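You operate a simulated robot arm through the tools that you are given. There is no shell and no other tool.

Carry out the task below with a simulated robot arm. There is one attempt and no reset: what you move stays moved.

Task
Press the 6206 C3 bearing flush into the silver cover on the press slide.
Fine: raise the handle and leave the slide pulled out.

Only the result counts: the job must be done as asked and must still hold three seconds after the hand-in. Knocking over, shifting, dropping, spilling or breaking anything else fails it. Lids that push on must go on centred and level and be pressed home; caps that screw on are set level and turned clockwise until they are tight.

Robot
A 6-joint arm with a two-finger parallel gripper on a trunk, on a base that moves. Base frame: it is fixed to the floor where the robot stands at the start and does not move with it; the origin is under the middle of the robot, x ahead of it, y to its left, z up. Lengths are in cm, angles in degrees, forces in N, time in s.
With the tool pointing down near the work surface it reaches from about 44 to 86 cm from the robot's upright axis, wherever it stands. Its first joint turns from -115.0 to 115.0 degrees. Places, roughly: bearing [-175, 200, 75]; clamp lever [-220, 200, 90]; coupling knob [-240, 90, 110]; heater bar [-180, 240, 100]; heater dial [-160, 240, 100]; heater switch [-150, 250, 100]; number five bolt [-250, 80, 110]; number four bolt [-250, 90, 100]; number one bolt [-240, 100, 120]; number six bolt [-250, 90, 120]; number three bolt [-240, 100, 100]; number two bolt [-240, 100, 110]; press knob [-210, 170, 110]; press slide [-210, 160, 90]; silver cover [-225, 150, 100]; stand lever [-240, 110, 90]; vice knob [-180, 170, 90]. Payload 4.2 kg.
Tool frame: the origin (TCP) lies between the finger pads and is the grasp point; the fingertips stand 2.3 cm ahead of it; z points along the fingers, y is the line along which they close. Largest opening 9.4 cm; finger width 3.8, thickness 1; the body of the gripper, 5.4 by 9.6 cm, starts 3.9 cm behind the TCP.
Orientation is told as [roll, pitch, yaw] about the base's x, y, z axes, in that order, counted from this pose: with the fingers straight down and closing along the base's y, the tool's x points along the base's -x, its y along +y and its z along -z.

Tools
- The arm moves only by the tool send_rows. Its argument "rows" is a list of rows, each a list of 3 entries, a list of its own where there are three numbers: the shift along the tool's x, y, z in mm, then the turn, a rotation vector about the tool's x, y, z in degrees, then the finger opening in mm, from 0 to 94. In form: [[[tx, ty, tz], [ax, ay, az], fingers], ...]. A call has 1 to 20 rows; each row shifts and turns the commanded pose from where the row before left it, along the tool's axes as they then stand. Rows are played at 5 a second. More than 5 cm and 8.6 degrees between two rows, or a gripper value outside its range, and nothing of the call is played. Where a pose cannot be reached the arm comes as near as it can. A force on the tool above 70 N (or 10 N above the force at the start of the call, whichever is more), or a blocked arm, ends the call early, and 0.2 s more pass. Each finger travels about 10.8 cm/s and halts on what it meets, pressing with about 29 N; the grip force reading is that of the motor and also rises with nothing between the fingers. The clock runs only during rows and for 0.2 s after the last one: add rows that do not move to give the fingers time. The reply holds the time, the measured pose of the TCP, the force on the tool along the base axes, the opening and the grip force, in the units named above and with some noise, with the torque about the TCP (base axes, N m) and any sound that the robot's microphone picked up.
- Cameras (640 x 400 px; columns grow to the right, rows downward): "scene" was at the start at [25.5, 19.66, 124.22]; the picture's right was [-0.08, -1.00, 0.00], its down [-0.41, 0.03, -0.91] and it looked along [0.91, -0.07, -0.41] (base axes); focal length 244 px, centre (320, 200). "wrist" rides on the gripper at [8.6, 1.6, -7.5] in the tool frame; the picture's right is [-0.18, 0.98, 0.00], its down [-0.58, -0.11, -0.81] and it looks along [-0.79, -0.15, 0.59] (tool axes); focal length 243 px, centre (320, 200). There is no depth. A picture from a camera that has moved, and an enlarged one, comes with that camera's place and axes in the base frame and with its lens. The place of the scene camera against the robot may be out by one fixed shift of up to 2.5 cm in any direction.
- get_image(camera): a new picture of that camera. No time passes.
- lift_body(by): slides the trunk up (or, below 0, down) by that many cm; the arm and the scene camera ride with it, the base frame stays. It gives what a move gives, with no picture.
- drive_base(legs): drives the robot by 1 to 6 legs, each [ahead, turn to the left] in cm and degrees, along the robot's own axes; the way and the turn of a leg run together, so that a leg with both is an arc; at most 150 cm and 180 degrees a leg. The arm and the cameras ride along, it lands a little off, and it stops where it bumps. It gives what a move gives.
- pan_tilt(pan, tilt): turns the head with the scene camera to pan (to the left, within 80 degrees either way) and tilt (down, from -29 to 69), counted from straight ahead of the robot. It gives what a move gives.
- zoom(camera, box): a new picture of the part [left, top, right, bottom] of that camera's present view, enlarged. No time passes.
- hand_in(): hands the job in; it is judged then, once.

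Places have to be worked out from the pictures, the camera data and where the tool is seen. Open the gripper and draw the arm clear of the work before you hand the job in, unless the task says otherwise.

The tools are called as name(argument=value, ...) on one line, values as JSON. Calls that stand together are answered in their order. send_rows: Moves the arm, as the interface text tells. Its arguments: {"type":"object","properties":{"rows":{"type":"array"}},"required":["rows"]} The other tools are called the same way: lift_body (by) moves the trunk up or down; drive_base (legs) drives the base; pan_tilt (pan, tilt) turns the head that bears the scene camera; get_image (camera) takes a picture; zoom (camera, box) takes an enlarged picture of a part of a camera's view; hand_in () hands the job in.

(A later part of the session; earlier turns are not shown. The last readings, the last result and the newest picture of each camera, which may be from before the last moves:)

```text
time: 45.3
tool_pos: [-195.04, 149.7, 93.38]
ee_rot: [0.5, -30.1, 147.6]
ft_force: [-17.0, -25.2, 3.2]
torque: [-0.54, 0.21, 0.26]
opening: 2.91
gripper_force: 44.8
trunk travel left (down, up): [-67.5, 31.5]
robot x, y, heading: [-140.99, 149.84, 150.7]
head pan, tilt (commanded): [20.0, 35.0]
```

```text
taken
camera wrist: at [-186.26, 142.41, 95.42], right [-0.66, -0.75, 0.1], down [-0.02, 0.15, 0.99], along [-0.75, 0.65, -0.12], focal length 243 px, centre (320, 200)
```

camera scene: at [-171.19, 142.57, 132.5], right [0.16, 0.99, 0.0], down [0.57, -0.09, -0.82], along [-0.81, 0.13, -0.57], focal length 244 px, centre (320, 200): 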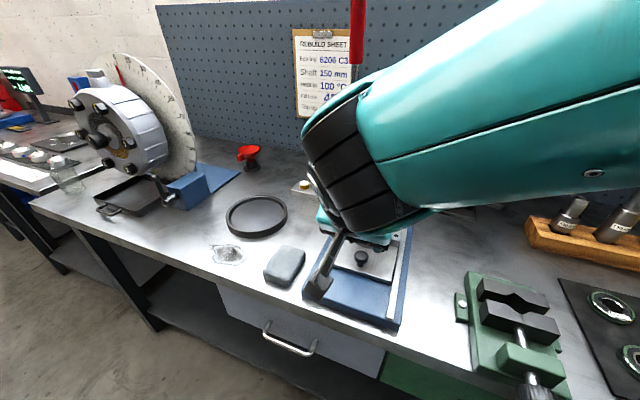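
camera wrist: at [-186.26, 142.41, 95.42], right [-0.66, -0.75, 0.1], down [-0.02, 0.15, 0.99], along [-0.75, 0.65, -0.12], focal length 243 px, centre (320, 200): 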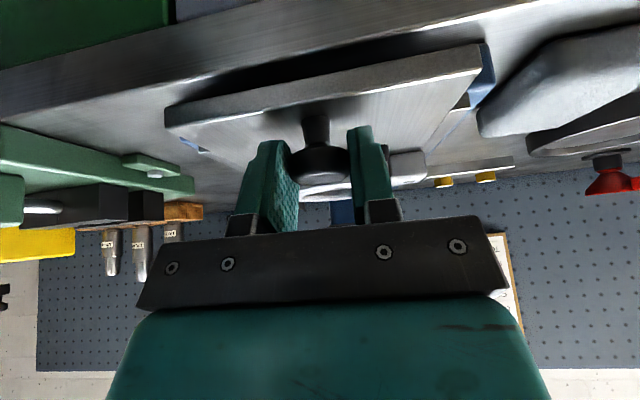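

The stop is reached (~11.8 cm travel along 148.9°). I'll relax the commanded pose by ~6 mm, open the fingers and back away along the tool axis.

send_rows(rows=[[[-5.2, 0, 3], [0, 0, 0], 20], [[0, 0, 0], [0, 0, 0], 20]])

send_rows(rows=[[[0, 0, 0], [0, 0, 0], 40], [[0, 0, 0], [0, 0, 0], 52], [[0, 0, 0], [0, 0, 0], 52]])

send_rows(rows=[[[0, 0, -20], [0, 0, 0], 52], [[0, 0, -40], [0, 0, 0], 52], [[0, 0, -40], [0, 0, 0], 60], [[0, 0, -40], [0, 0, 0], 80], [[0, 0, 0], [0, 0, 0], 90]])

get_image(camera="wrist")

get_image(camera="scene")

```text
time: 45.9
tool_pos: [-195.04, 149.74, 93.44]
ee_rot: [-0.1, -30.2, 148.6]
ft_force: [-8.0, -15.9, 12.8]
torque: [-0.42, -0.24, -0.04]
opening: 2.92
gripper_force: 45.0
trunk travel left (down, up): [-67.5, 31.5]
robot x, y, heading: [-140.73, 149.86, 150.7]
head pan, tilt (commanded): [20.0, 35.0]
```

```text
time: 46.7
tool_pos: [-194.92, 149.84, 93.35]
ee_rot: [-0.2, -30.0, 148.6]
ft_force: [-0.6, 0.3, -0.3]
torque: [-0.03, 0.01, 0.0]
opening: 5.2
gripper_force: 0.1
trunk travel left (down, up): [-67.5, 31.5]
robot x, y, heading: [-141.19, 149.79, 150.5]
head pan, tilt (commanded): [20.0, 35.0]
```

```text
time: 47.9
tool_pos: [-189.59, 147.19, 104.71]
ee_rot: [-2.0, -29.9, 148.0]
ft_force: [-0.8, 1.3, -0.1]
torque: [-0.02, 0.01, -0.01]
opening: 9.01
gripper_force: 0.0
trunk travel left (down, up): [-67.5, 31.5]
robot x, y, heading: [-140.52, 149.7, 150.4]
head pan, tilt (commanded): [20.0, 35.0]
```

```text
taken
camera wrist: at [-180.91, 139.84, 106.63], right [-0.67, -0.74, 0.06], down [-0.04, 0.12, 0.99], along [-0.74, 0.66, -0.11], focal length 243 px, centre (320, 200)
```

wrist: 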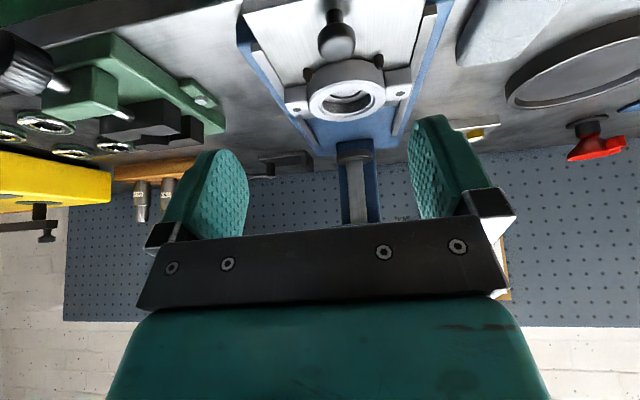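

```text
taken
camera scene: at [-168.21, 148.26, 137.48], right [0.78, 0.62, 0.0], down [0.04, -0.05, -1.0], along [-0.62, 0.78, -0.07], focal length 244 px, centre (320, 200)
```

scene: 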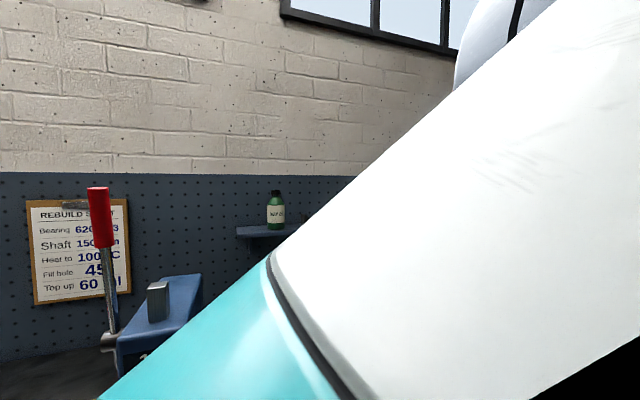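

The retracting arm brushed my own head camera (its view has shifted). I'll move the arm forward off the head, untilt and rise, moving away from the head.

send_rows(rows=[[[0, 0, 30], [0, 0, 0], 90], [[0, 0, 30], [0, 0, 0], 90], [[0, 0, 0], [0, 7.5, 0], 90], [[0, 0, 0], [0, 7.5, 0], 90], [[-20, 0, 0], [0, 7.5, 0], 90], [[-20, 0, -10], [0, 7.5, 0], 90], [[-20, 0, -40], [0, 0, 0], 90], [[0, 0, -40], [0, 0, 0], 90], [[0, 0, -40], [0, 0, 0], 90], [[0, 0, 0], [0, 0, 0], 90]])

pan_tilt(pan=20, tilt=35)

get_image(camera="scene")

get_image(camera="wrist")

```text
time: 50.1
tool_pos: [-196.7, 150.41, 114.08]
ee_rot: [0.0, 0.0, 148.8]
ft_force: [-0.8, -0.5, 0.7]
torque: [-0.02, -0.01, 0.01]
opening: 8.99
gripper_force: 0.0
trunk travel left (down, up): [-67.5, 31.5]
robot x, y, heading: [-141.15, 149.67, 150.4]
head pan, tilt (commanded): [20.0, 35.0]
```

```text
time: 50.7
tool_pos: [-196.69, 150.59, 113.99]
ee_rot: [0.0, 0.0, 148.6]
ft_force: [0.0, 0.1, -0.3]
torque: [0.01, 0.0, 0.0]
opening: 8.97
gripper_force: 0.1
trunk travel left (down, up): [-67.5, 31.5]
robot x, y, heading: [-140.78, 149.8, 150.8]
head pan, tilt (commanded): [20.0, 35.0]
```

```text
taken
camera scene: at [-171.19, 142.56, 132.5], right [0.16, 0.99, 0.0], down [0.57, -0.09, -0.82], along [-0.81, 0.13, -0.57], focal length 244 px, centre (320, 200)
```

scene: 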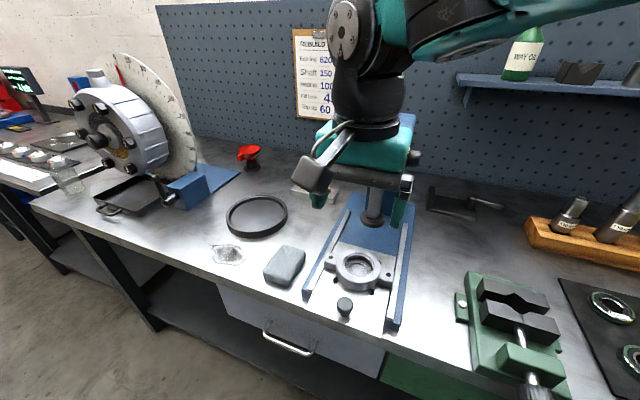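

```text
taken
camera wrist: at [-190.04, 144.7, 121.31], right [-0.67, -0.74, 0.0], down [-0.44, 0.4, 0.81], along [-0.6, 0.54, -0.59], focal length 243 px, centre (320, 200)
```

wrist: 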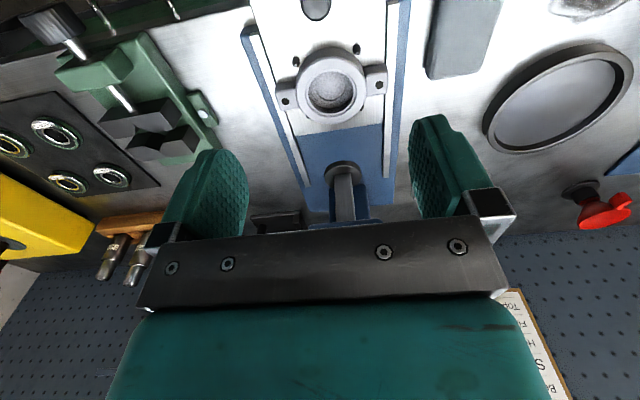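

The head is back to normal and the slide is out with the cover well clear of the ram. I'll zoom onto the cover to measure its bore centre, and onto the bearings.

zoom(camera="wrist", box=[260, 0, 410, 130])

zoom(camera="scene", box=[300, 230, 420, 330])

```text
3.08 times, centred on (335, 65) of wrist
camera zoom: at [-190.04, 144.7, 121.31], right [-0.67, -0.74, 0.0], down [-0.44, 0.4, 0.81], along [-0.6, 0.54, -0.59], focal length 746 px, centre (274, 615)
```

zoom: 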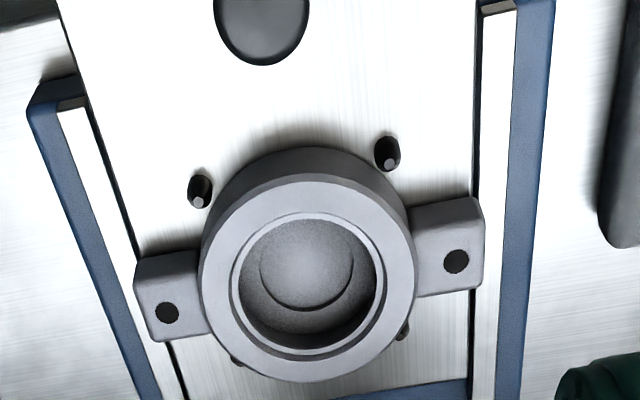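

```text
4.00 times, centred on (360, 280) of scene
camera zoom: at [-171.19, 142.56, 132.5], right [0.16, 0.99, 0.0], down [0.57, -0.09, -0.82], along [-0.81, 0.13, -0.57], focal length 974 px, centre (160, -120)
```

zoom: 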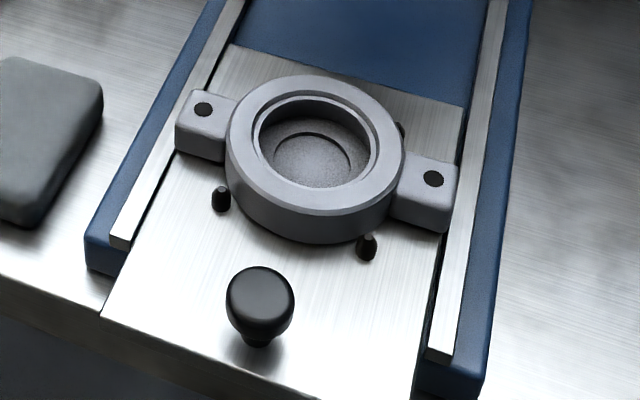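

The bore centre is at about [-202.6,154.4], top face z≈93.4. Now I move over to the C3 bearing (estimated [-183.5,209.8]) at a safe height and look with the wrist camera.

send_rows(rows=[[[-10, -48, 0], [0, 0, 0], 90], [[-10, -48, 0], [0, 0, 0], 90], [[-15, -47, 0], [0, 0, 0], 90], [[-15, -47, 0], [0, 0, 0], 90], [[-15, -47, 0], [0, 0, 0], 90], [[-15, -47, 0], [0, 0, 0], 90], [[-15, -47, 0], [0, 0, 0], 90], [[-15, -47, 0], [0, 0, 0], 90], [[-15, -47, 0], [0, 0, 0], 90], [[-15, -47, 0], [0, 0, 0], 90], [[-15, -47, 0], [0, 0, 0], 90], [[-15, -47, 0], [0, 0, 0], 90], [[0, 0, 0], [0, 0, 0], 90]])

get_image(camera="wrist")

get_image(camera="scene")

```text
time: 53.5
tool_pos: [-181.61, 207.87, 113.93]
ee_rot: [0.1, 0.1, 148.7]
ft_force: [0.7, 0.2, -1.2]
torque: [0.0, 0.03, 0.01]
opening: 9.03
gripper_force: 0.0
trunk travel left (down, up): [-67.5, 31.5]
robot x, y, heading: [-140.83, 149.58, 150.6]
head pan, tilt (commanded): [20.0, 35.0]
```

```text
taken
camera wrist: at [-175.02, 202.08, 121.26], right [-0.67, -0.74, 0.0], down [-0.44, 0.39, 0.81], along [-0.6, 0.54, -0.59], focal length 243 px, centre (320, 200)
```

wrist: 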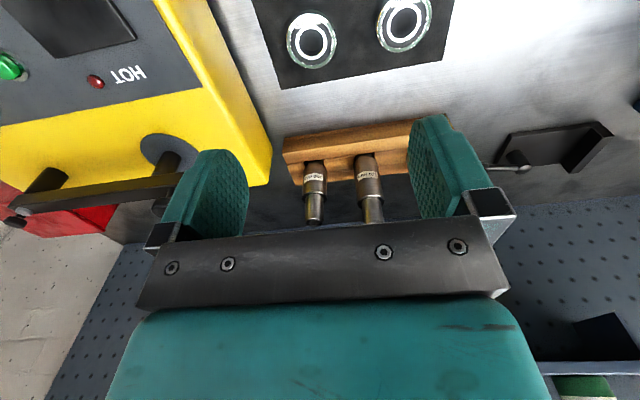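

```text
taken
camera scene: at [-171.18, 142.56, 132.5], right [0.16, 0.99, 0.0], down [0.57, -0.09, -0.82], along [-0.81, 0.13, -0.57], focal length 244 px, centre (320, 200)
```

scene: 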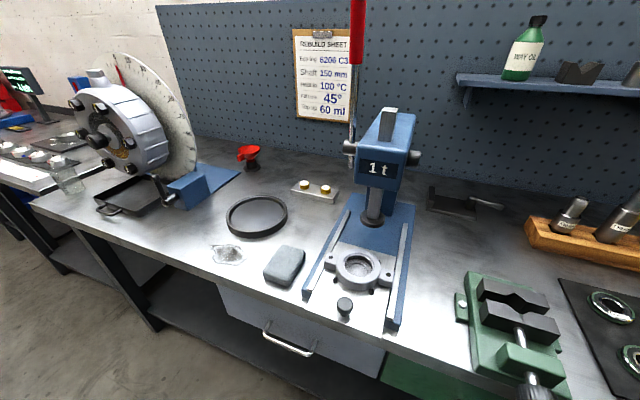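

The left bearing of the two in view should be C3. I'll zoom in to confirm the tag and measure its position.

zoom(camera="wrist", box=[260, 0, 440, 100])

zoom(camera="wrist", box=[150, 60, 350, 200])

```text
3.56 times, centred on (350, 50) of wrist
camera zoom: at [-175.02, 202.08, 121.26], right [-0.67, -0.74, 0.0], down [-0.44, 0.39, 0.81], along [-0.6, 0.54, -0.59], focal length 863 px, centre (213, 733)
```

zoom: 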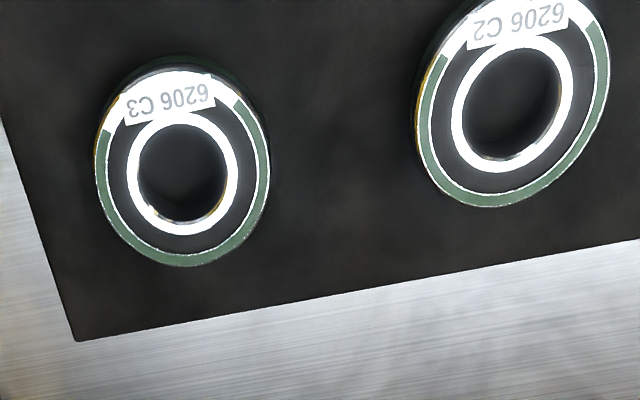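

```text
2.86 times, centred on (250, 130) of wrist
camera zoom: at [-175.02, 202.08, 121.26], right [-0.67, -0.74, 0.0], down [-0.44, 0.39, 0.81], along [-0.6, 0.54, -0.59], focal length 693 px, centre (520, 400)
```

zoom: 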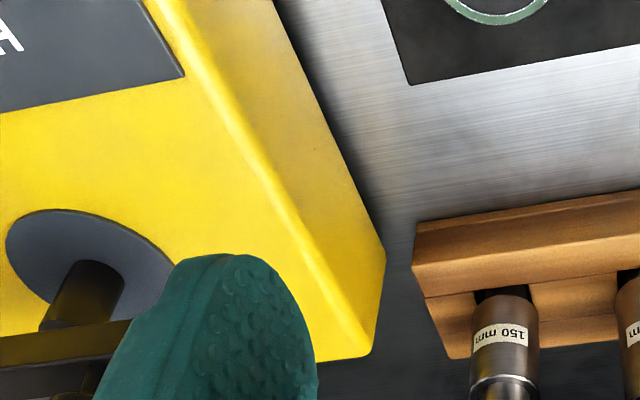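

C3 confirmed; two wrist views put its top face centre at about [-183.9,211.7,86.8], diameter 6.2 cm. I'll move above it and descend to z≈95, then recheck alignment.

send_rows(rows=[[[-39.4, -20.5, 0], [0, 0, 0], 90], [[0, 0, 47], [0, 0, 0], 88], [[0, 0, 47], [0, 0, 0], 86], [[0, 0, 47], [0, 0, 0], 84], [[0, 0, 47], [0, 0, 0], 82], [[0, 0, 0], [0, 0, 0], 82]])

get_image(camera="wrist")

```text
time: 54.9
tool_pos: [-184.07, 211.59, 95.47]
ee_rot: [-0.1, 0.0, 148.7]
ft_force: [-0.3, -0.3, 0.5]
torque: [0.02, -0.02, -0.01]
opening: 8.18
gripper_force: 0.1
trunk travel left (down, up): [-67.5, 31.5]
robot x, y, heading: [-140.87, 149.83, 150.6]
head pan, tilt (commanded): [20.0, 35.0]
```

```text
taken
camera wrist: at [-177.38, 205.74, 102.78], right [-0.67, -0.74, 0.0], down [-0.44, 0.39, 0.81], along [-0.6, 0.54, -0.59], focal length 243 px, centre (320, 200)
```

wrist: 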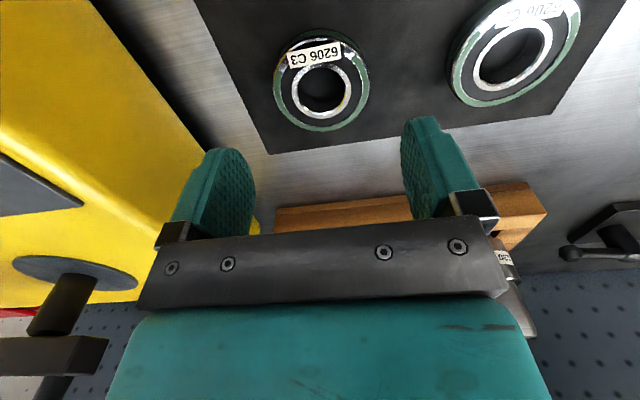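

The bearing appears almost exactly below the TCP (expected pixel (320,84)). Zooming to check the fine offset.

zoom(camera="wrist", box=[250, 20, 390, 140])

```text
3.33 times, centred on (320, 80) of wrist
camera zoom: at [-177.38, 205.74, 102.78], right [-0.67, -0.74, 0.0], down [-0.44, 0.39, 0.81], along [-0.6, 0.54, -0.59], focal length 809 px, centre (320, 600)
```

zoom: 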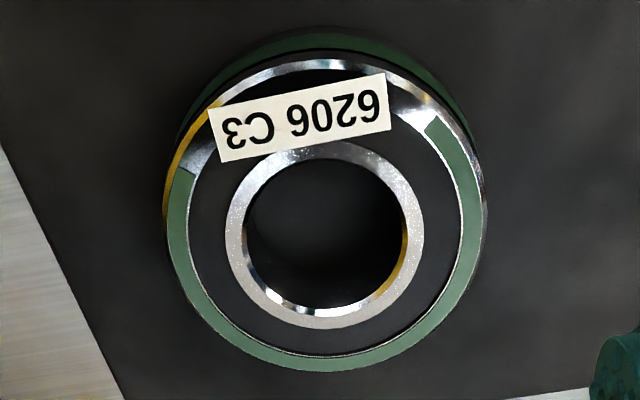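

The bearing is centred to within ~1 mm (image-size suggests its top is nearer z≈88). I'll shift 1 mm, descend astride it, then feel for the mat in small steps to fix the height reference.

send_rows(rows=[[[0, 1, 20], [0, 0, 0], 82], [[0, 0, 20], [0, 0, 0], 82], [[0, 0, 10], [0, 0, 0], 82], [[0, 0, 0], [0, 0, 0], 82]])

get_image(camera="wrist")

```text
time: 55.9
tool_pos: [-184.06, 211.38, 90.28]
ee_rot: [0.0, 0.0, 148.7]
ft_force: [-0.1, 0.2, 0.3]
torque: [-0.01, -0.01, -0.04]
opening: 8.2
gripper_force: 0.0
trunk travel left (down, up): [-67.5, 31.5]
robot x, y, heading: [-140.76, 149.68, 150.5]
head pan, tilt (commanded): [20.0, 35.0]
```

```text
taken
camera wrist: at [-177.45, 205.63, 97.65], right [-0.67, -0.74, 0.0], down [-0.44, 0.39, 0.81], along [-0.6, 0.54, -0.59], focal length 243 px, centre (320, 200)
```

wrist: 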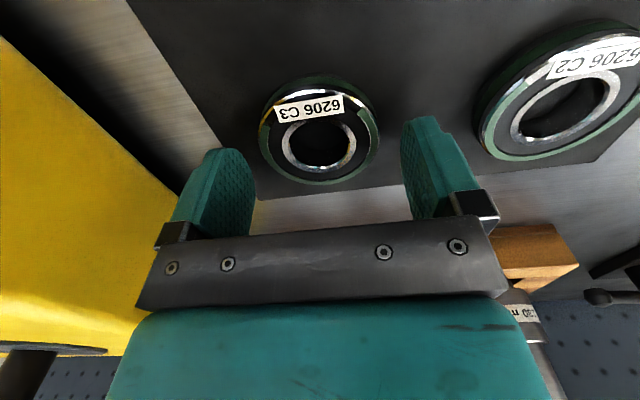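

Still centred. Descending 8 mm more, then feeling for the mat in 1–2 mm steps.

send_rows(rows=[[[0, 0, 4], [0, 0, 0], 82], [[0, 0, 4], [0, 0, 0], 82], [[0, 0, 0], [0, 0, 0], 82]])

send_rows(rows=[[[0, 0, 2], [0, 0, 0], 82], [[0, 0, 2], [0, 0, 0], 82], [[0, 0, 0], [0, 0, 0], 82]])

```text
time: 56.7
tool_pos: [-184.03, 211.61, 89.45]
ee_rot: [0.0, 0.0, 148.7]
ft_force: [-0.4, -0.5, -0.4]
torque: [-0.01, 0.01, 0.0]
opening: 8.18
gripper_force: 0.1
trunk travel left (down, up): [-67.5, 31.5]
robot x, y, heading: [-140.78, 149.67, 150.5]
head pan, tilt (commanded): [20.0, 35.0]
```

```text
time: 57.5
tool_pos: [-183.98, 211.63, 89.11]
ee_rot: [0.0, 0.0, 148.7]
ft_force: [0.5, 0.2, 0.6]
torque: [-0.01, 0.0, 0.0]
opening: 8.2
gripper_force: 0.0
trunk travel left (down, up): [-67.5, 31.5]
robot x, y, heading: [-140.98, 149.7, 150.7]
head pan, tilt (commanded): [20.0, 35.0]
```

No contact at z=89.1. Continuing in 1.5 mm steps.

send_rows(rows=[[[0, 0, 1.5], [0, 0, 0], 82], [[0, 0, 1.5], [0, 0, 0], 82], [[0, 0, 0], [0, 0, 0], 82]])

get_image(camera="wrist")

```text
time: 58.3
tool_pos: [-184.0, 211.48, 88.92]
ee_rot: [0.0, -0.2, 148.6]
ft_force: [0.9, 1.2, 15.0]
torque: [-0.72, 0.05, -0.02]
opening: 8.13
gripper_force: 0.0
trunk travel left (down, up): [-67.5, 31.5]
robot x, y, heading: [-140.76, 149.7, 150.3]
head pan, tilt (commanded): [20.0, 35.0]
```

```text
taken
camera wrist: at [-177.43, 205.62, 96.22], right [-0.67, -0.74, 0.0], down [-0.44, 0.39, 0.81], along [-0.6, 0.54, -0.59], focal length 243 px, centre (320, 200)
```

wrist: 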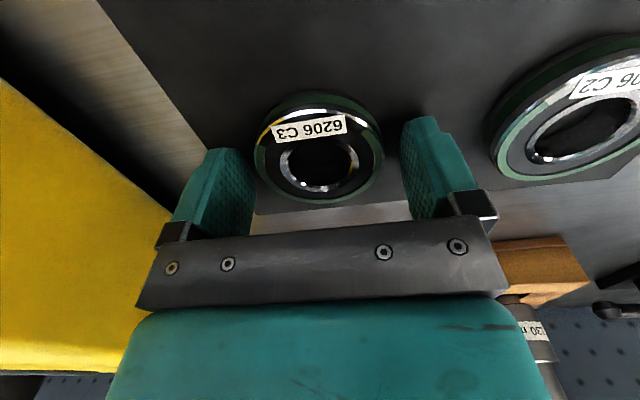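

Contact at TCP z=88.92, so the mat is at z≈86.6 and the bearing top at ≈88.2. I'll raise 9.5 mm so the fingers hold only the top ~7 mm of the bearing, then close.

send_rows(rows=[[[0, 0, -5], [0, 0, 0], 82], [[0, 0, -4.5], [0, 0, 0], 82], [[0, 0, 0], [0, 0, 0], 75], [[0, 0, 0], [0, 0, 0], 68], [[0, 0, 0], [0, 0, 0], 60], [[0, 0, 0], [0, 0, 0], 50], [[0, 0, 0], [0, 0, 0], 50], [[0, 0, 0], [0, 0, 0], 50]])

get_image(camera="wrist")

```text
time: 60.1
tool_pos: [-184.06, 211.54, 89.73]
ee_rot: [0.0, 0.0, 148.6]
ft_force: [0.3, 0.1, -0.3]
torque: [-0.01, 0.03, -0.01]
opening: 6.12
gripper_force: 29.0
trunk travel left (down, up): [-67.5, 31.5]
robot x, y, heading: [-140.75, 149.61, 150.8]
head pan, tilt (commanded): [20.0, 35.0]
```

```text
taken
camera wrist: at [-177.44, 205.62, 97.06], right [-0.67, -0.74, 0.0], down [-0.44, 0.4, 0.81], along [-0.6, 0.54, -0.59], focal length 243 px, centre (320, 200)
```

wrist: 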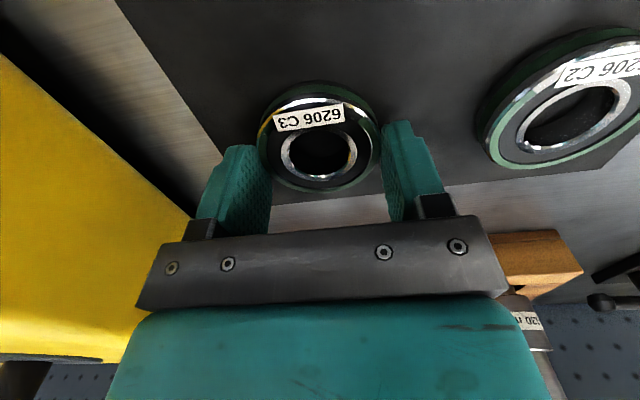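

Gripped at 6.12 cm with firm force. I'll zoom to measure the bearing's exact position in the hand before lifting.

zoom(camera="wrist", box=[240, 70, 400, 210])

```text
2.86 times, centred on (320, 140) of wrist
camera zoom: at [-177.44, 205.62, 97.06], right [-0.67, -0.74, 0.0], down [-0.44, 0.4, 0.81], along [-0.6, 0.54, -0.59], focal length 693 px, centre (320, 371)
```

zoom: 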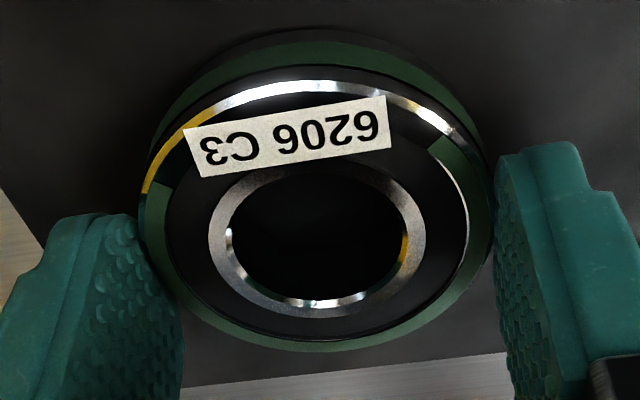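

The bearing is centred in the hand within ~1 mm. Lifting it, first a little and then clear of everything.

send_rows(rows=[[[0, 0, -20], [0, 0, 0], 50], [[0, 0, -40], [0, 0, 0], 50], [[0, 0, -45], [0, 0, 0], 50], [[0, 0, -45], [0, 0, 0], 50], [[0, 0, -45], [0, 0, 0], 50], [[0, 0, -45], [0, 0, 0], 50], [[0, 0, 0], [0, 0, 0], 50]])

get_image(camera="wrist")

```text
time: 61.7
tool_pos: [-184.08, 211.52, 113.85]
ee_rot: [0.0, 0.0, 148.8]
ft_force: [0.2, 0.0, -0.1]
torque: [0.0, -0.02, 0.06]
opening: 5.0
gripper_force: 0.0
trunk travel left (down, up): [-67.5, 31.5]
robot x, y, heading: [-140.83, 149.35, 150.5]
head pan, tilt (commanded): [20.0, 35.0]
```

```text
taken
camera wrist: at [-177.44, 205.67, 121.16], right [-0.67, -0.74, 0.0], down [-0.44, 0.4, 0.81], along [-0.6, 0.54, -0.59], focal length 243 px, centre (320, 200)
```

wrist: 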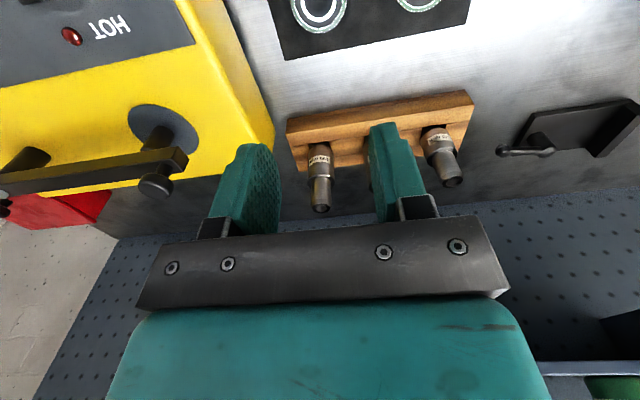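

The fingers closed to 5.0, so the bearing slipped out at the start of the lift. I'll look at where it lies now.

zoom(camera="wrist", box=[250, 0, 480, 90])

pan_tilt(pan=-30, tilt=45)

get_image(camera="scene")

```text
2.78 times, centred on (365, 45) of wrist
camera zoom: at [-177.44, 205.67, 121.16], right [-0.67, -0.74, 0.0], down [-0.44, 0.4, 0.81], along [-0.6, 0.54, -0.59], focal length 675 px, centre (195, 631)
```

zoom: 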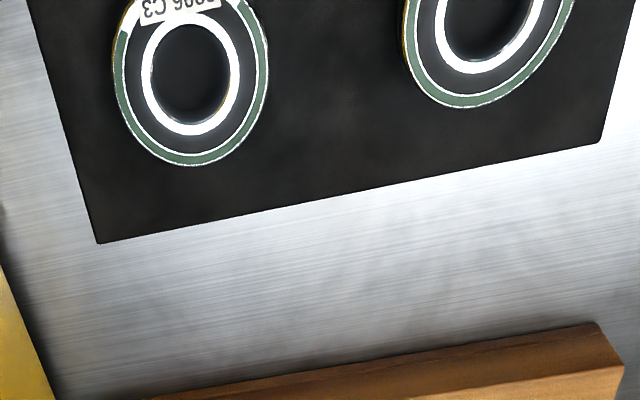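

```text
time: 62.9
tool_pos: [-184.12, 211.58, 113.81]
ee_rot: [0.0, 0.0, 148.7]
ft_force: [-0.6, -0.3, 0.9]
torque: [0.01, 0.0, -0.02]
opening: 5.0
gripper_force: 0.0
trunk travel left (down, up): [-67.5, 31.5]
robot x, y, heading: [-140.77, 150.06, 150.4]
head pan, tilt (commanded): [-30.0, 45.0]
```

```text
taken
camera scene: at [-166.64, 148.12, 131.02], right [0.86, 0.51, 0.0], down [0.36, -0.61, -0.71], along [-0.36, 0.61, -0.71], focal length 244 px, centre (320, 200)
```

scene: 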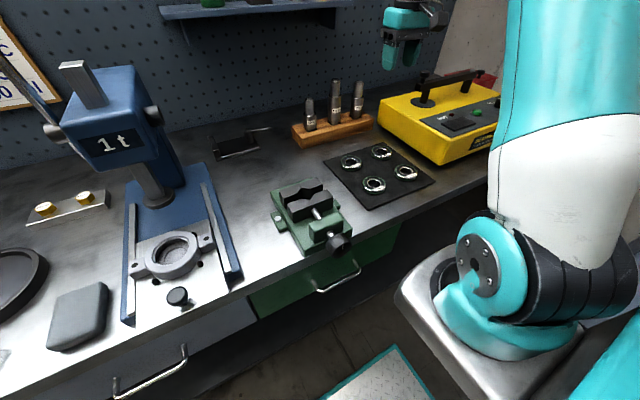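

The bearing is still on the mat, upright and apparently in place. Zooming to verify its exact spot.

zoom(camera="scene", box=[325, 135, 435, 210])

zoom(camera="scene", box=[362, 138, 402, 168])

```text
5.33 times, centred on (380, 172) of scene
camera zoom: at [-166.64, 148.12, 131.02], right [0.86, 0.51, 0.0], down [0.36, -0.61, -0.71], along [-0.36, 0.61, -0.71], focal length 1299 px, centre (0, 347)
```

zoom: 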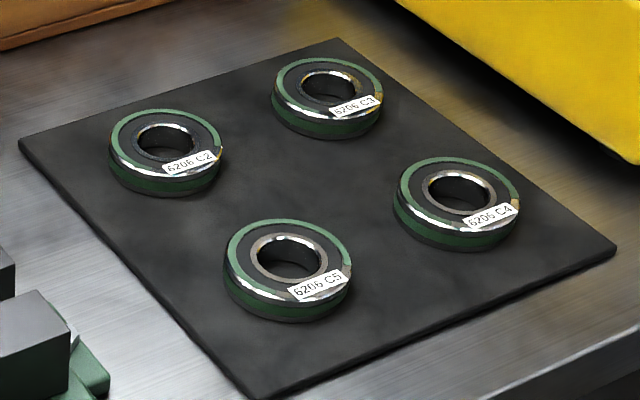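

```text
13.33 times, centred on (382, 153) of scene
camera zoom: at [-166.64, 148.12, 131.02], right [0.86, 0.51, 0.0], down [0.36, -0.61, -0.71], along [-0.36, 0.61, -0.71], focal length 3247 px, centre (-507, 827)
```

zoom: 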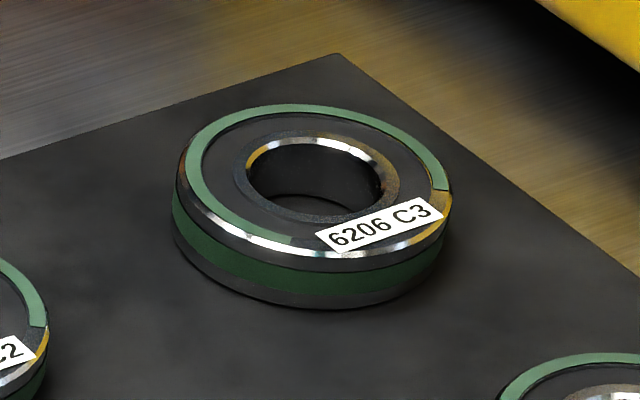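

C3 stands undisturbed. The grip was probably only on the top chamfer (opening read 6.12, less than 6.2), so this time I'll grip lower. I open and descend again.

send_rows(rows=[[[0, 0, 0], [0, 0, 0], 82], [[0, 0, 47], [0, 0, 0], 82], [[0, 0, 47], [0, 0, 0], 82], [[0, 0, 47], [0, 0, 0], 82], [[0, 0, 47], [0, 0, 0], 82], [[0, 0, 30], [0, 0, 0], 82], [[0, 0, 18], [0, 0, 0], 82], [[0, 0, 0], [0, 0, 0], 82]])

zoom(camera="scene", box=[340, 120, 430, 180])

get_image(camera="wrist")

```text
time: 64.7
tool_pos: [-184.11, 211.5, 90.01]
ee_rot: [0.0, 0.0, 148.8]
ft_force: [0.1, -0.8, -0.4]
torque: [0.02, -0.02, 0.0]
opening: 8.22
gripper_force: 0.0
trunk travel left (down, up): [-67.5, 31.5]
robot x, y, heading: [-140.61, 149.63, 150.7]
head pan, tilt (commanded): [-30.0, 45.0]
```

```text
6.67 times, centred on (385, 150) of scene
camera zoom: at [-166.63, 148.12, 131.02], right [0.86, 0.51, 0.0], down [0.36, -0.61, -0.71], along [-0.36, 0.61, -0.71], focal length 1623 px, centre (-113, 533)
```

zoom: 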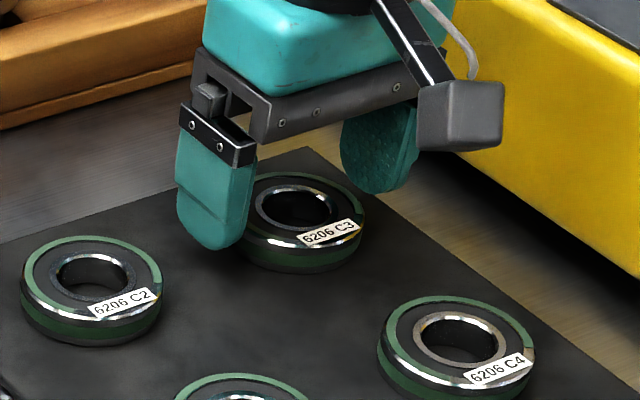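

```text
taken
camera wrist: at [-177.45, 205.66, 97.41], right [-0.67, -0.74, 0.0], down [-0.44, 0.39, 0.81], along [-0.6, 0.54, -0.59], focal length 243 px, centre (320, 200)
```

wrist: 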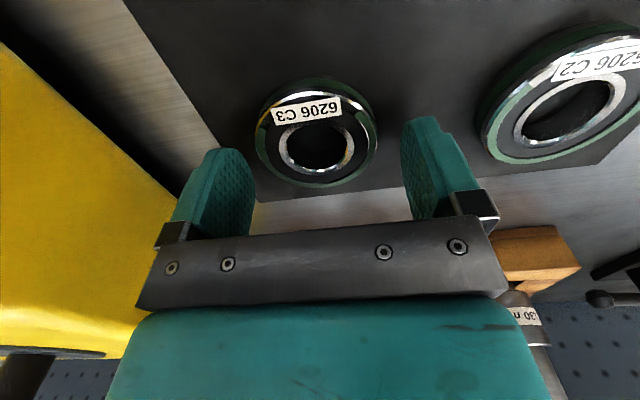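

The fingers straddle C3 well. I'll lower to z≈89.1 (just above earlier contact), close fully and check the opening reading.

send_rows(rows=[[[0, 0, 5], [0, 0, 0], 82], [[0, 0, 4], [0, 0, 0], 82], [[0, 0, 0], [0, 0, 0], 70], [[0, 0, 0], [0, 0, 0], 60], [[0, 0, 0], [0, 0, 0], 45], [[0, 0, 0], [0, 0, 0], 40], [[0, 0, 0], [0, 0, 0], 40], [[0, 0, 0], [0, 0, 0], 40], [[0, 0, 0], [0, 0, 0], 40], [[0, 0, 0], [0, 0, 0], 40]])

zoom(camera="wrist", box=[220, 70, 420, 230])

zoom(camera="scene", box=[350, 130, 410, 170])

```text
time: 66.9
tool_pos: [-184.11, 211.58, 89.23]
ee_rot: [-0.1, -0.1, 148.7]
ft_force: [0.7, 1.6, 3.8]
torque: [0.09, -0.15, 0.01]
opening: 6.13
gripper_force: 29.2
trunk travel left (down, up): [-67.5, 31.5]
robot x, y, heading: [-140.95, 149.62, 150.5]
head pan, tilt (commanded): [-30.0, 45.0]
```

```text
2.50 times, centred on (320, 150) of wrist
camera zoom: at [-177.41, 205.66, 96.55], right [-0.67, -0.74, 0.0], down [-0.44, 0.39, 0.81], along [-0.6, 0.54, -0.59], focal length 606 px, centre (320, 325)
```

zoom: 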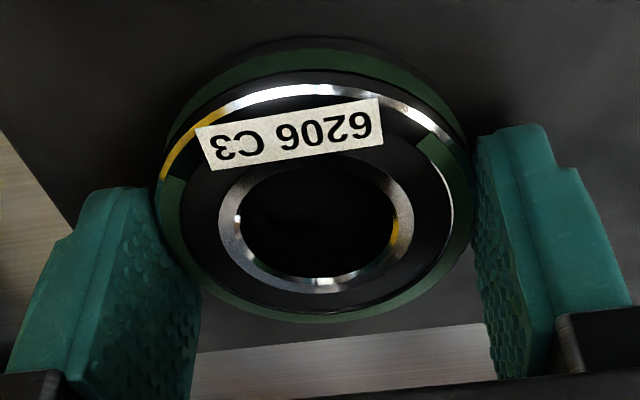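

```text
10.00 times, centred on (380, 150) of scene
camera zoom: at [-166.62, 148.12, 131.02], right [0.86, 0.51, 0.0], down [0.36, -0.61, -0.71], along [-0.36, 0.61, -0.71], focal length 2435 px, centre (-280, 700)
```

zoom: 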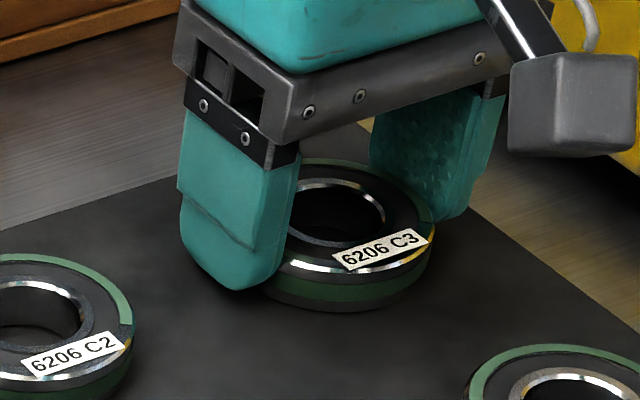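

Opening 6.13 again, now gripping nearly the full height. I'll lift slowly by 1 cm and check that it comes along.

send_rows(rows=[[[0, 0, -2], [0, 0, 0], 40], [[0, 0, -2], [0, 0, 0], 40], [[0, 0, -3], [0, 0, 0], 40], [[0, 0, -3], [0, 0, 0], 40], [[0, 0, 0], [0, 0, 0], 40]])

zoom(camera="scene", box=[350, 130, 410, 170])

```text
time: 68.1
tool_pos: [-184.04, 211.59, 90.25]
ee_rot: [0.0, 0.0, 148.7]
ft_force: [0.1, 0.6, -3.0]
torque: [0.02, -0.01, 0.0]
opening: 6.13
gripper_force: 29.2
trunk travel left (down, up): [-67.5, 31.5]
robot x, y, heading: [-140.73, 149.76, 150.5]
head pan, tilt (commanded): [-30.0, 45.0]
```

```text
10.00 times, centred on (380, 150) of scene
camera zoom: at [-166.63, 148.13, 131.02], right [0.86, 0.51, 0.0], down [0.36, -0.61, -0.71], along [-0.36, 0.61, -0.71], focal length 2435 px, centre (-280, 700)
```

zoom: 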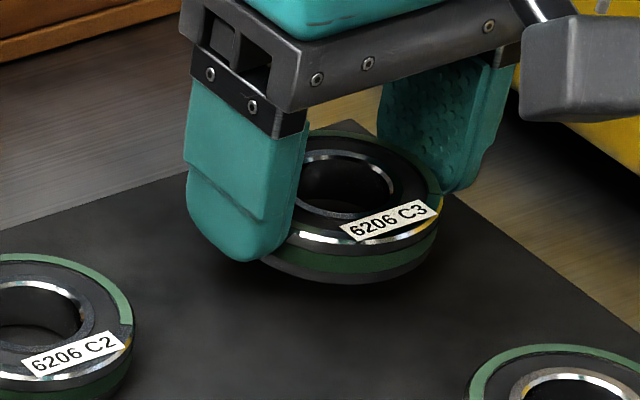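

The bearing is lifted (fz −3 N, opening steady). I'll raise it gently to travelling height.

send_rows(rows=[[[0, 0, -5], [0, 0, 0], 40], [[0, 0, -10], [0, 0, 0], 40], [[0, 0, -15], [0, 0, 0], 40], [[0, 0, -20], [0, 0, 0], 40], [[0, 0, -20], [0, 0, 0], 40], [[0, 0, -20], [0, 0, 0], 40], [[0, 0, -20], [0, 0, 0], 40], [[0, 0, -20], [0, 0, 0], 40], [[0, 0, -20], [0, 0, 0], 40], [[0, 0, -20], [0, 0, 0], 40], [[0, 0, -20], [0, 0, 0], 40], [[0, 0, -15], [0, 0, 0], 40], [[0, 0, -10], [0, 0, 0], 40], [[0, 0, -5], [0, 0, 0], 40], [[0, 0, 0], [0, 0, 0], 40]])

get_image(camera="wrist")

```text
time: 71.3
tool_pos: [-184.0, 211.56, 112.1]
ee_rot: [-0.1, 0.0, 148.7]
ft_force: [-0.4, -0.2, -1.1]
torque: [-0.03, 0.04, -0.02]
opening: 6.14
gripper_force: 29.0
trunk travel left (down, up): [-67.5, 31.5]
robot x, y, heading: [-140.88, 150.0, 151.0]
head pan, tilt (commanded): [-30.0, 45.0]
```

```text
taken
camera wrist: at [-177.33, 205.63, 119.48], right [-0.67, -0.74, 0.0], down [-0.44, 0.39, 0.81], along [-0.6, 0.54, -0.59], focal length 243 px, centre (320, 200)
```

wrist: 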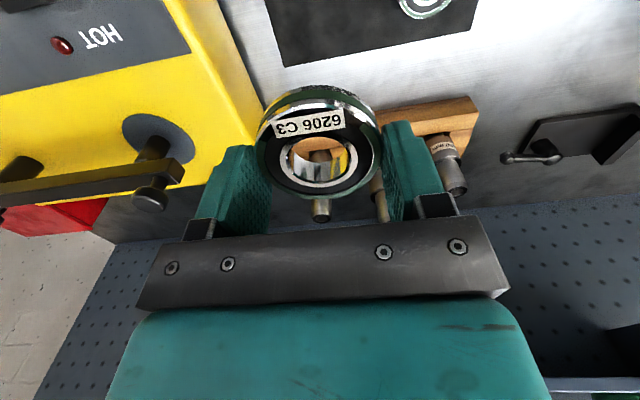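

The bearing hangs level. Now moving it gently outward and left toward the cover.

send_rows(rows=[[[5, 10, 0], [0, 0, 0], 40], [[10, 15, 0], [0, 0, 0], 40], [[15, 20, 0], [0, 0, 0], 40], [[18, 25, 0], [0, 0, 0], 40], [[18, 25, 0], [0, 0, 0], 40], [[18, 25, 0], [0, 0, 0], 40], [[18, 25, 0], [0, 0, 0], 40], [[16, 25, 0], [0, 0, 0], 40], [[12, 25, 0], [0, 0, 0], 40], [[8, 25, 0], [0, 0, 0], 40], [[0, 25, 0], [0, 0, 0], 40], [[0, 25, 0], [0, 0, 0], 40], [[0, 25, 0], [0, 0, 0], 40], [[0, 25, 0], [0, 0, 0], 40], [[0, 25, 0], [0, 0, 0], 40], [[0, 25, 0], [0, 0, 0], 40], [[0, 25, 0], [0, 0, 0], 40], [[0, 20, 0], [0, 0, 0], 40], [[0, 15, 0], [0, 0, 0], 40], [[0, 10, 0], [0, 0, 0], 40]])

get_image(camera="wrist")

```text
time: 75.5
tool_pos: [-195.09, 166.64, 112.24]
ee_rot: [0.0, 0.0, 148.6]
ft_force: [-0.1, 1.4, -2.1]
torque: [-0.02, 0.02, 0.01]
opening: 6.15
gripper_force: 29.0
trunk travel left (down, up): [-67.5, 31.5]
robot x, y, heading: [-140.75, 149.82, 150.4]
head pan, tilt (commanded): [-30.0, 45.0]
```

```text
taken
camera wrist: at [-188.46, 160.75, 119.58], right [-0.67, -0.74, 0.0], down [-0.44, 0.4, 0.81], along [-0.6, 0.54, -0.59], focal length 243 px, centre (320, 200)
```

wrist: 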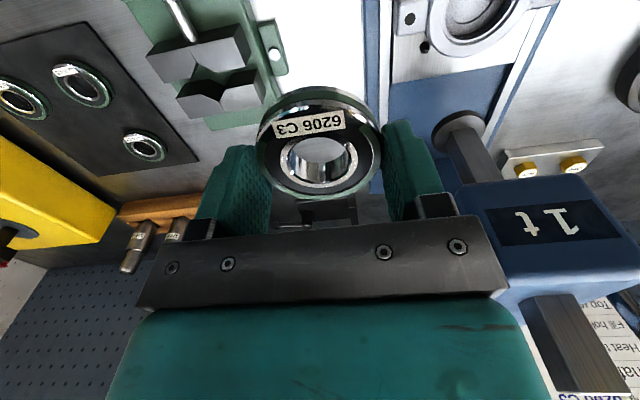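

Bearing steady in hand. Continuing left to above the cover's bore.

send_rows(rows=[[[0, 10, 0], [0, 0, 0], 40], [[0, 20, 0], [0, 0, 0], 40], [[0, 25, 0], [0, 0, 0], 40], [[0, 25, 0], [0, 0, 0], 40], [[0, 25, 0], [0, 0, 0], 40], [[0, 20, 0], [0, 0, 0], 40], [[0, 12, 0], [0, 0, 0], 40], [[0, 6.6, 0], [0, 0, 0], 40], [[0, 0, 0], [0, 0, 0], 40]])

get_image(camera="wrist")

zoom(camera="wrist", box=[240, 0, 400, 100])

pan_tilt(pan=15, tilt=45)

get_image(camera="scene")

```text
time: 77.5
tool_pos: [-202.4, 154.4, 112.13]
ee_rot: [-0.1, 0.0, 148.7]
ft_force: [0.8, 0.9, -1.9]
torque: [0.0, 0.01, -0.01]
opening: 6.12
gripper_force: 29.5
trunk travel left (down, up): [-67.5, 31.5]
robot x, y, heading: [-140.86, 149.69, 150.5]
head pan, tilt (commanded): [-30.0, 45.0]
```

```text
taken
camera wrist: at [-195.82, 148.52, 119.46], right [-0.67, -0.74, 0.0], down [-0.44, 0.39, 0.81], along [-0.6, 0.54, -0.59], focal length 243 px, centre (320, 200)
```

wrist: 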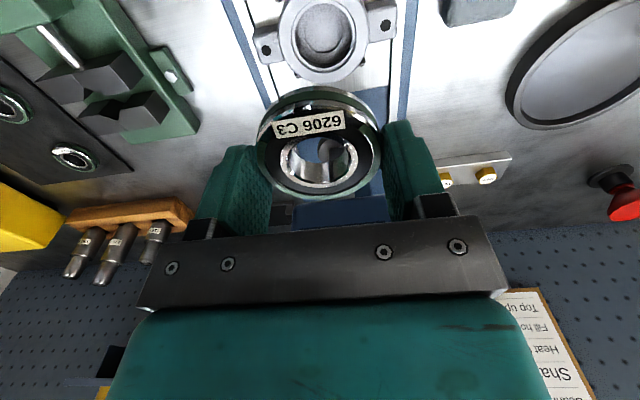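

```text
4.00 times, centred on (320, 50) of wrist
camera zoom: at [-195.82, 148.52, 119.46], right [-0.67, -0.74, 0.0], down [-0.44, 0.39, 0.81], along [-0.6, 0.54, -0.59], focal length 970 px, centre (320, 800)
```

zoom: 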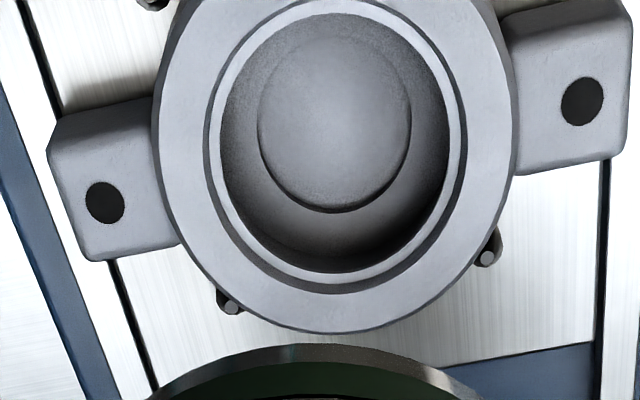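

```text
time: 78.6
tool_pos: [-202.42, 154.37, 112.24]
ee_rot: [0.0, 0.0, 148.7]
ft_force: [0.6, -0.7, -2.1]
torque: [0.03, 0.01, 0.03]
opening: 6.13
gripper_force: 29.2
trunk travel left (down, up): [-67.5, 31.5]
robot x, y, heading: [-140.48, 149.91, 150.6]
head pan, tilt (commanded): [15.0, 45.0]
```

```text
taken
camera scene: at [-170.38, 143.15, 131.01], right [0.25, 0.97, 0.0], down [0.68, -0.18, -0.71], along [-0.68, 0.18, -0.71], focal length 244 px, centre (320, 200)
```

scene: 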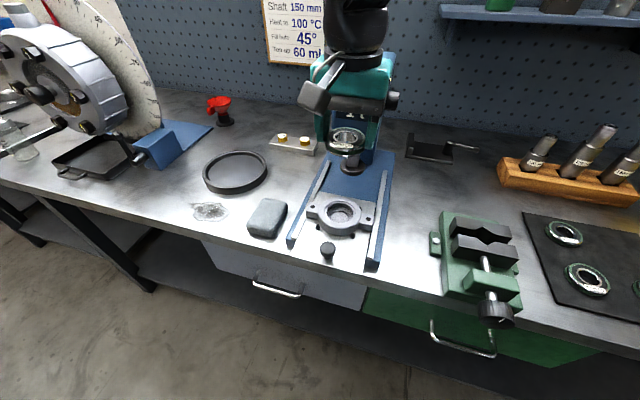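

Combining both wrist views, the cover's bore centre lies ~1.35 cm further inward and ~0.2 cm to tool +y, top face at z≈92.7; the bearing sits ~0.2 cm toward the robot in the hand. I'll shift accordingly and lower to just above the cover to compare directly.

send_rows(rows=[[[-8, 1, 0], [0, 0, 0], 40], [[-7.4, 0.8, 0], [0, 0, 0], 40], [[0, 0, 15], [0, 0, 0], 40], [[0, 0, 20], [0, 0, 0], 40], [[0, 0, 20], [0, 0, 0], 40], [[0, 0, 20], [0, 0, 0], 40], [[0, 0, 20], [0, 0, 0], 40], [[0, 0, 20], [0, 0, 0], 40], [[0, 0, 15], [0, 0, 0], 40], [[0, 0, 10], [0, 0, 0], 40], [[0, 0, 0], [0, 0, 0], 40]])

get_image(camera="wrist")

get_image(camera="scene")

zoom(camera="scene", box=[290, 130, 400, 270])

```text
time: 81.0
tool_pos: [-203.95, 155.12, 98.11]
ee_rot: [0.0, 0.0, 148.7]
ft_force: [-0.8, -0.8, -1.8]
torque: [0.0, 0.0, -0.01]
opening: 6.13
gripper_force: 28.8
trunk travel left (down, up): [-67.5, 31.5]
robot x, y, heading: [-140.52, 149.56, 150.8]
head pan, tilt (commanded): [15.0, 45.0]
```

```text
taken
camera wrist: at [-197.22, 149.22, 105.5], right [-0.67, -0.74, 0.0], down [-0.44, 0.39, 0.81], along [-0.6, 0.54, -0.59], focal length 243 px, centre (320, 200)
```

wrist: 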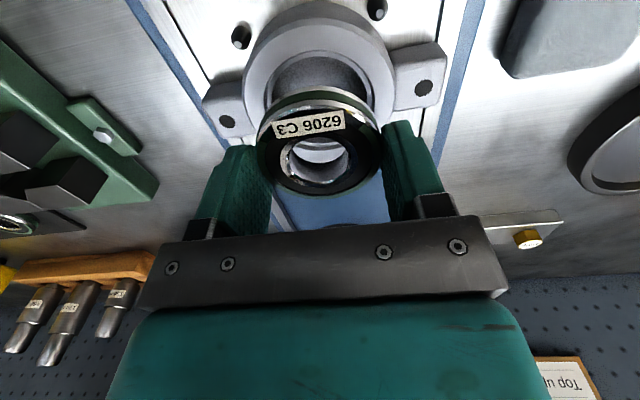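

```text
taken
camera scene: at [-170.38, 143.14, 131.01], right [0.25, 0.97, 0.0], down [0.68, -0.18, -0.71], along [-0.68, 0.18, -0.71], focal length 244 px, centre (320, 200)
```

scene: 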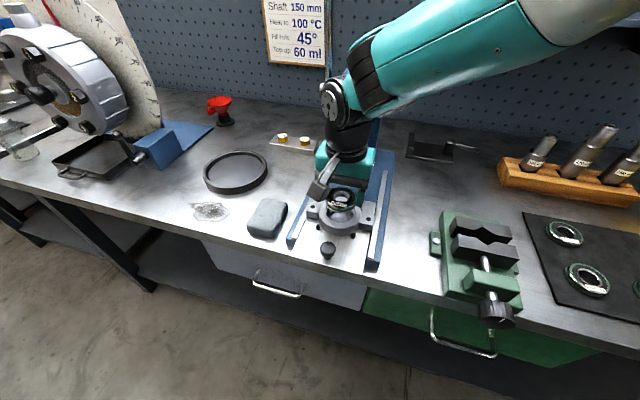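

```text
2.86 times, centred on (345, 200) of scene
camera zoom: at [-170.38, 143.14, 131.01], right [0.25, 0.97, 0.0], down [0.68, -0.18, -0.71], along [-0.68, 0.18, -0.71], focal length 696 px, centre (249, 200)
```

zoom: 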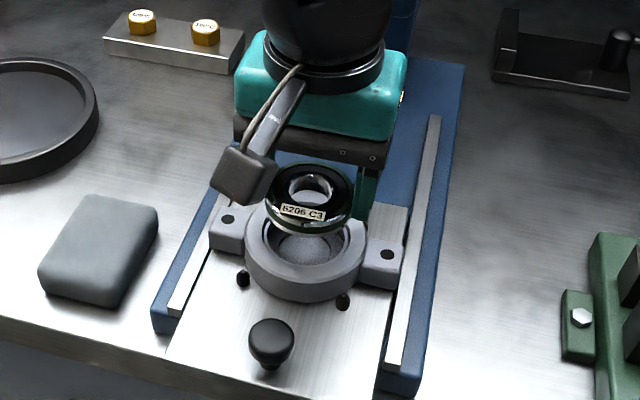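

The bearing now hovers ~3 cm above the cover and looks close to centred. Zooming both cameras for the relative alignment.

zoom(camera="wrist", box=[200, 0, 450, 200])

zoom(camera="scene", box=[315, 180, 375, 240])

```text
2.00 times, centred on (325, 100) of wrist
camera zoom: at [-197.22, 149.22, 105.5], right [-0.67, -0.74, 0.0], down [-0.44, 0.39, 0.81], along [-0.6, 0.54, -0.59], focal length 485 px, centre (310, 400)
```

zoom: 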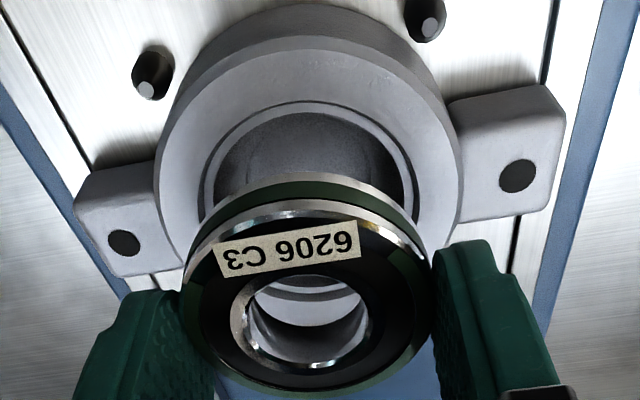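

```text
6.67 times, centred on (345, 210) of scene
camera zoom: at [-170.38, 143.14, 131.01], right [0.25, 0.97, 0.0], down [0.68, -0.18, -0.71], along [-0.68, 0.18, -0.71], focal length 1623 px, centre (153, 133)
```

zoom: 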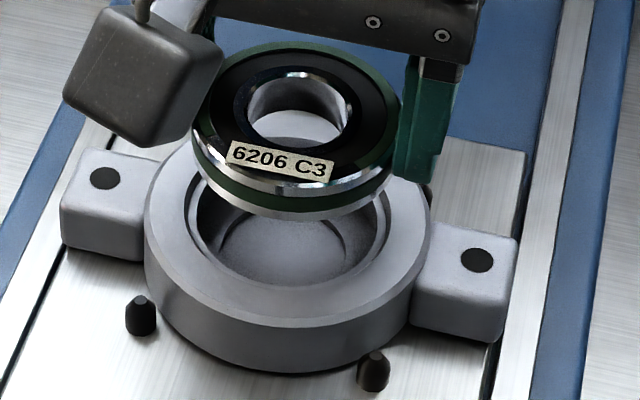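

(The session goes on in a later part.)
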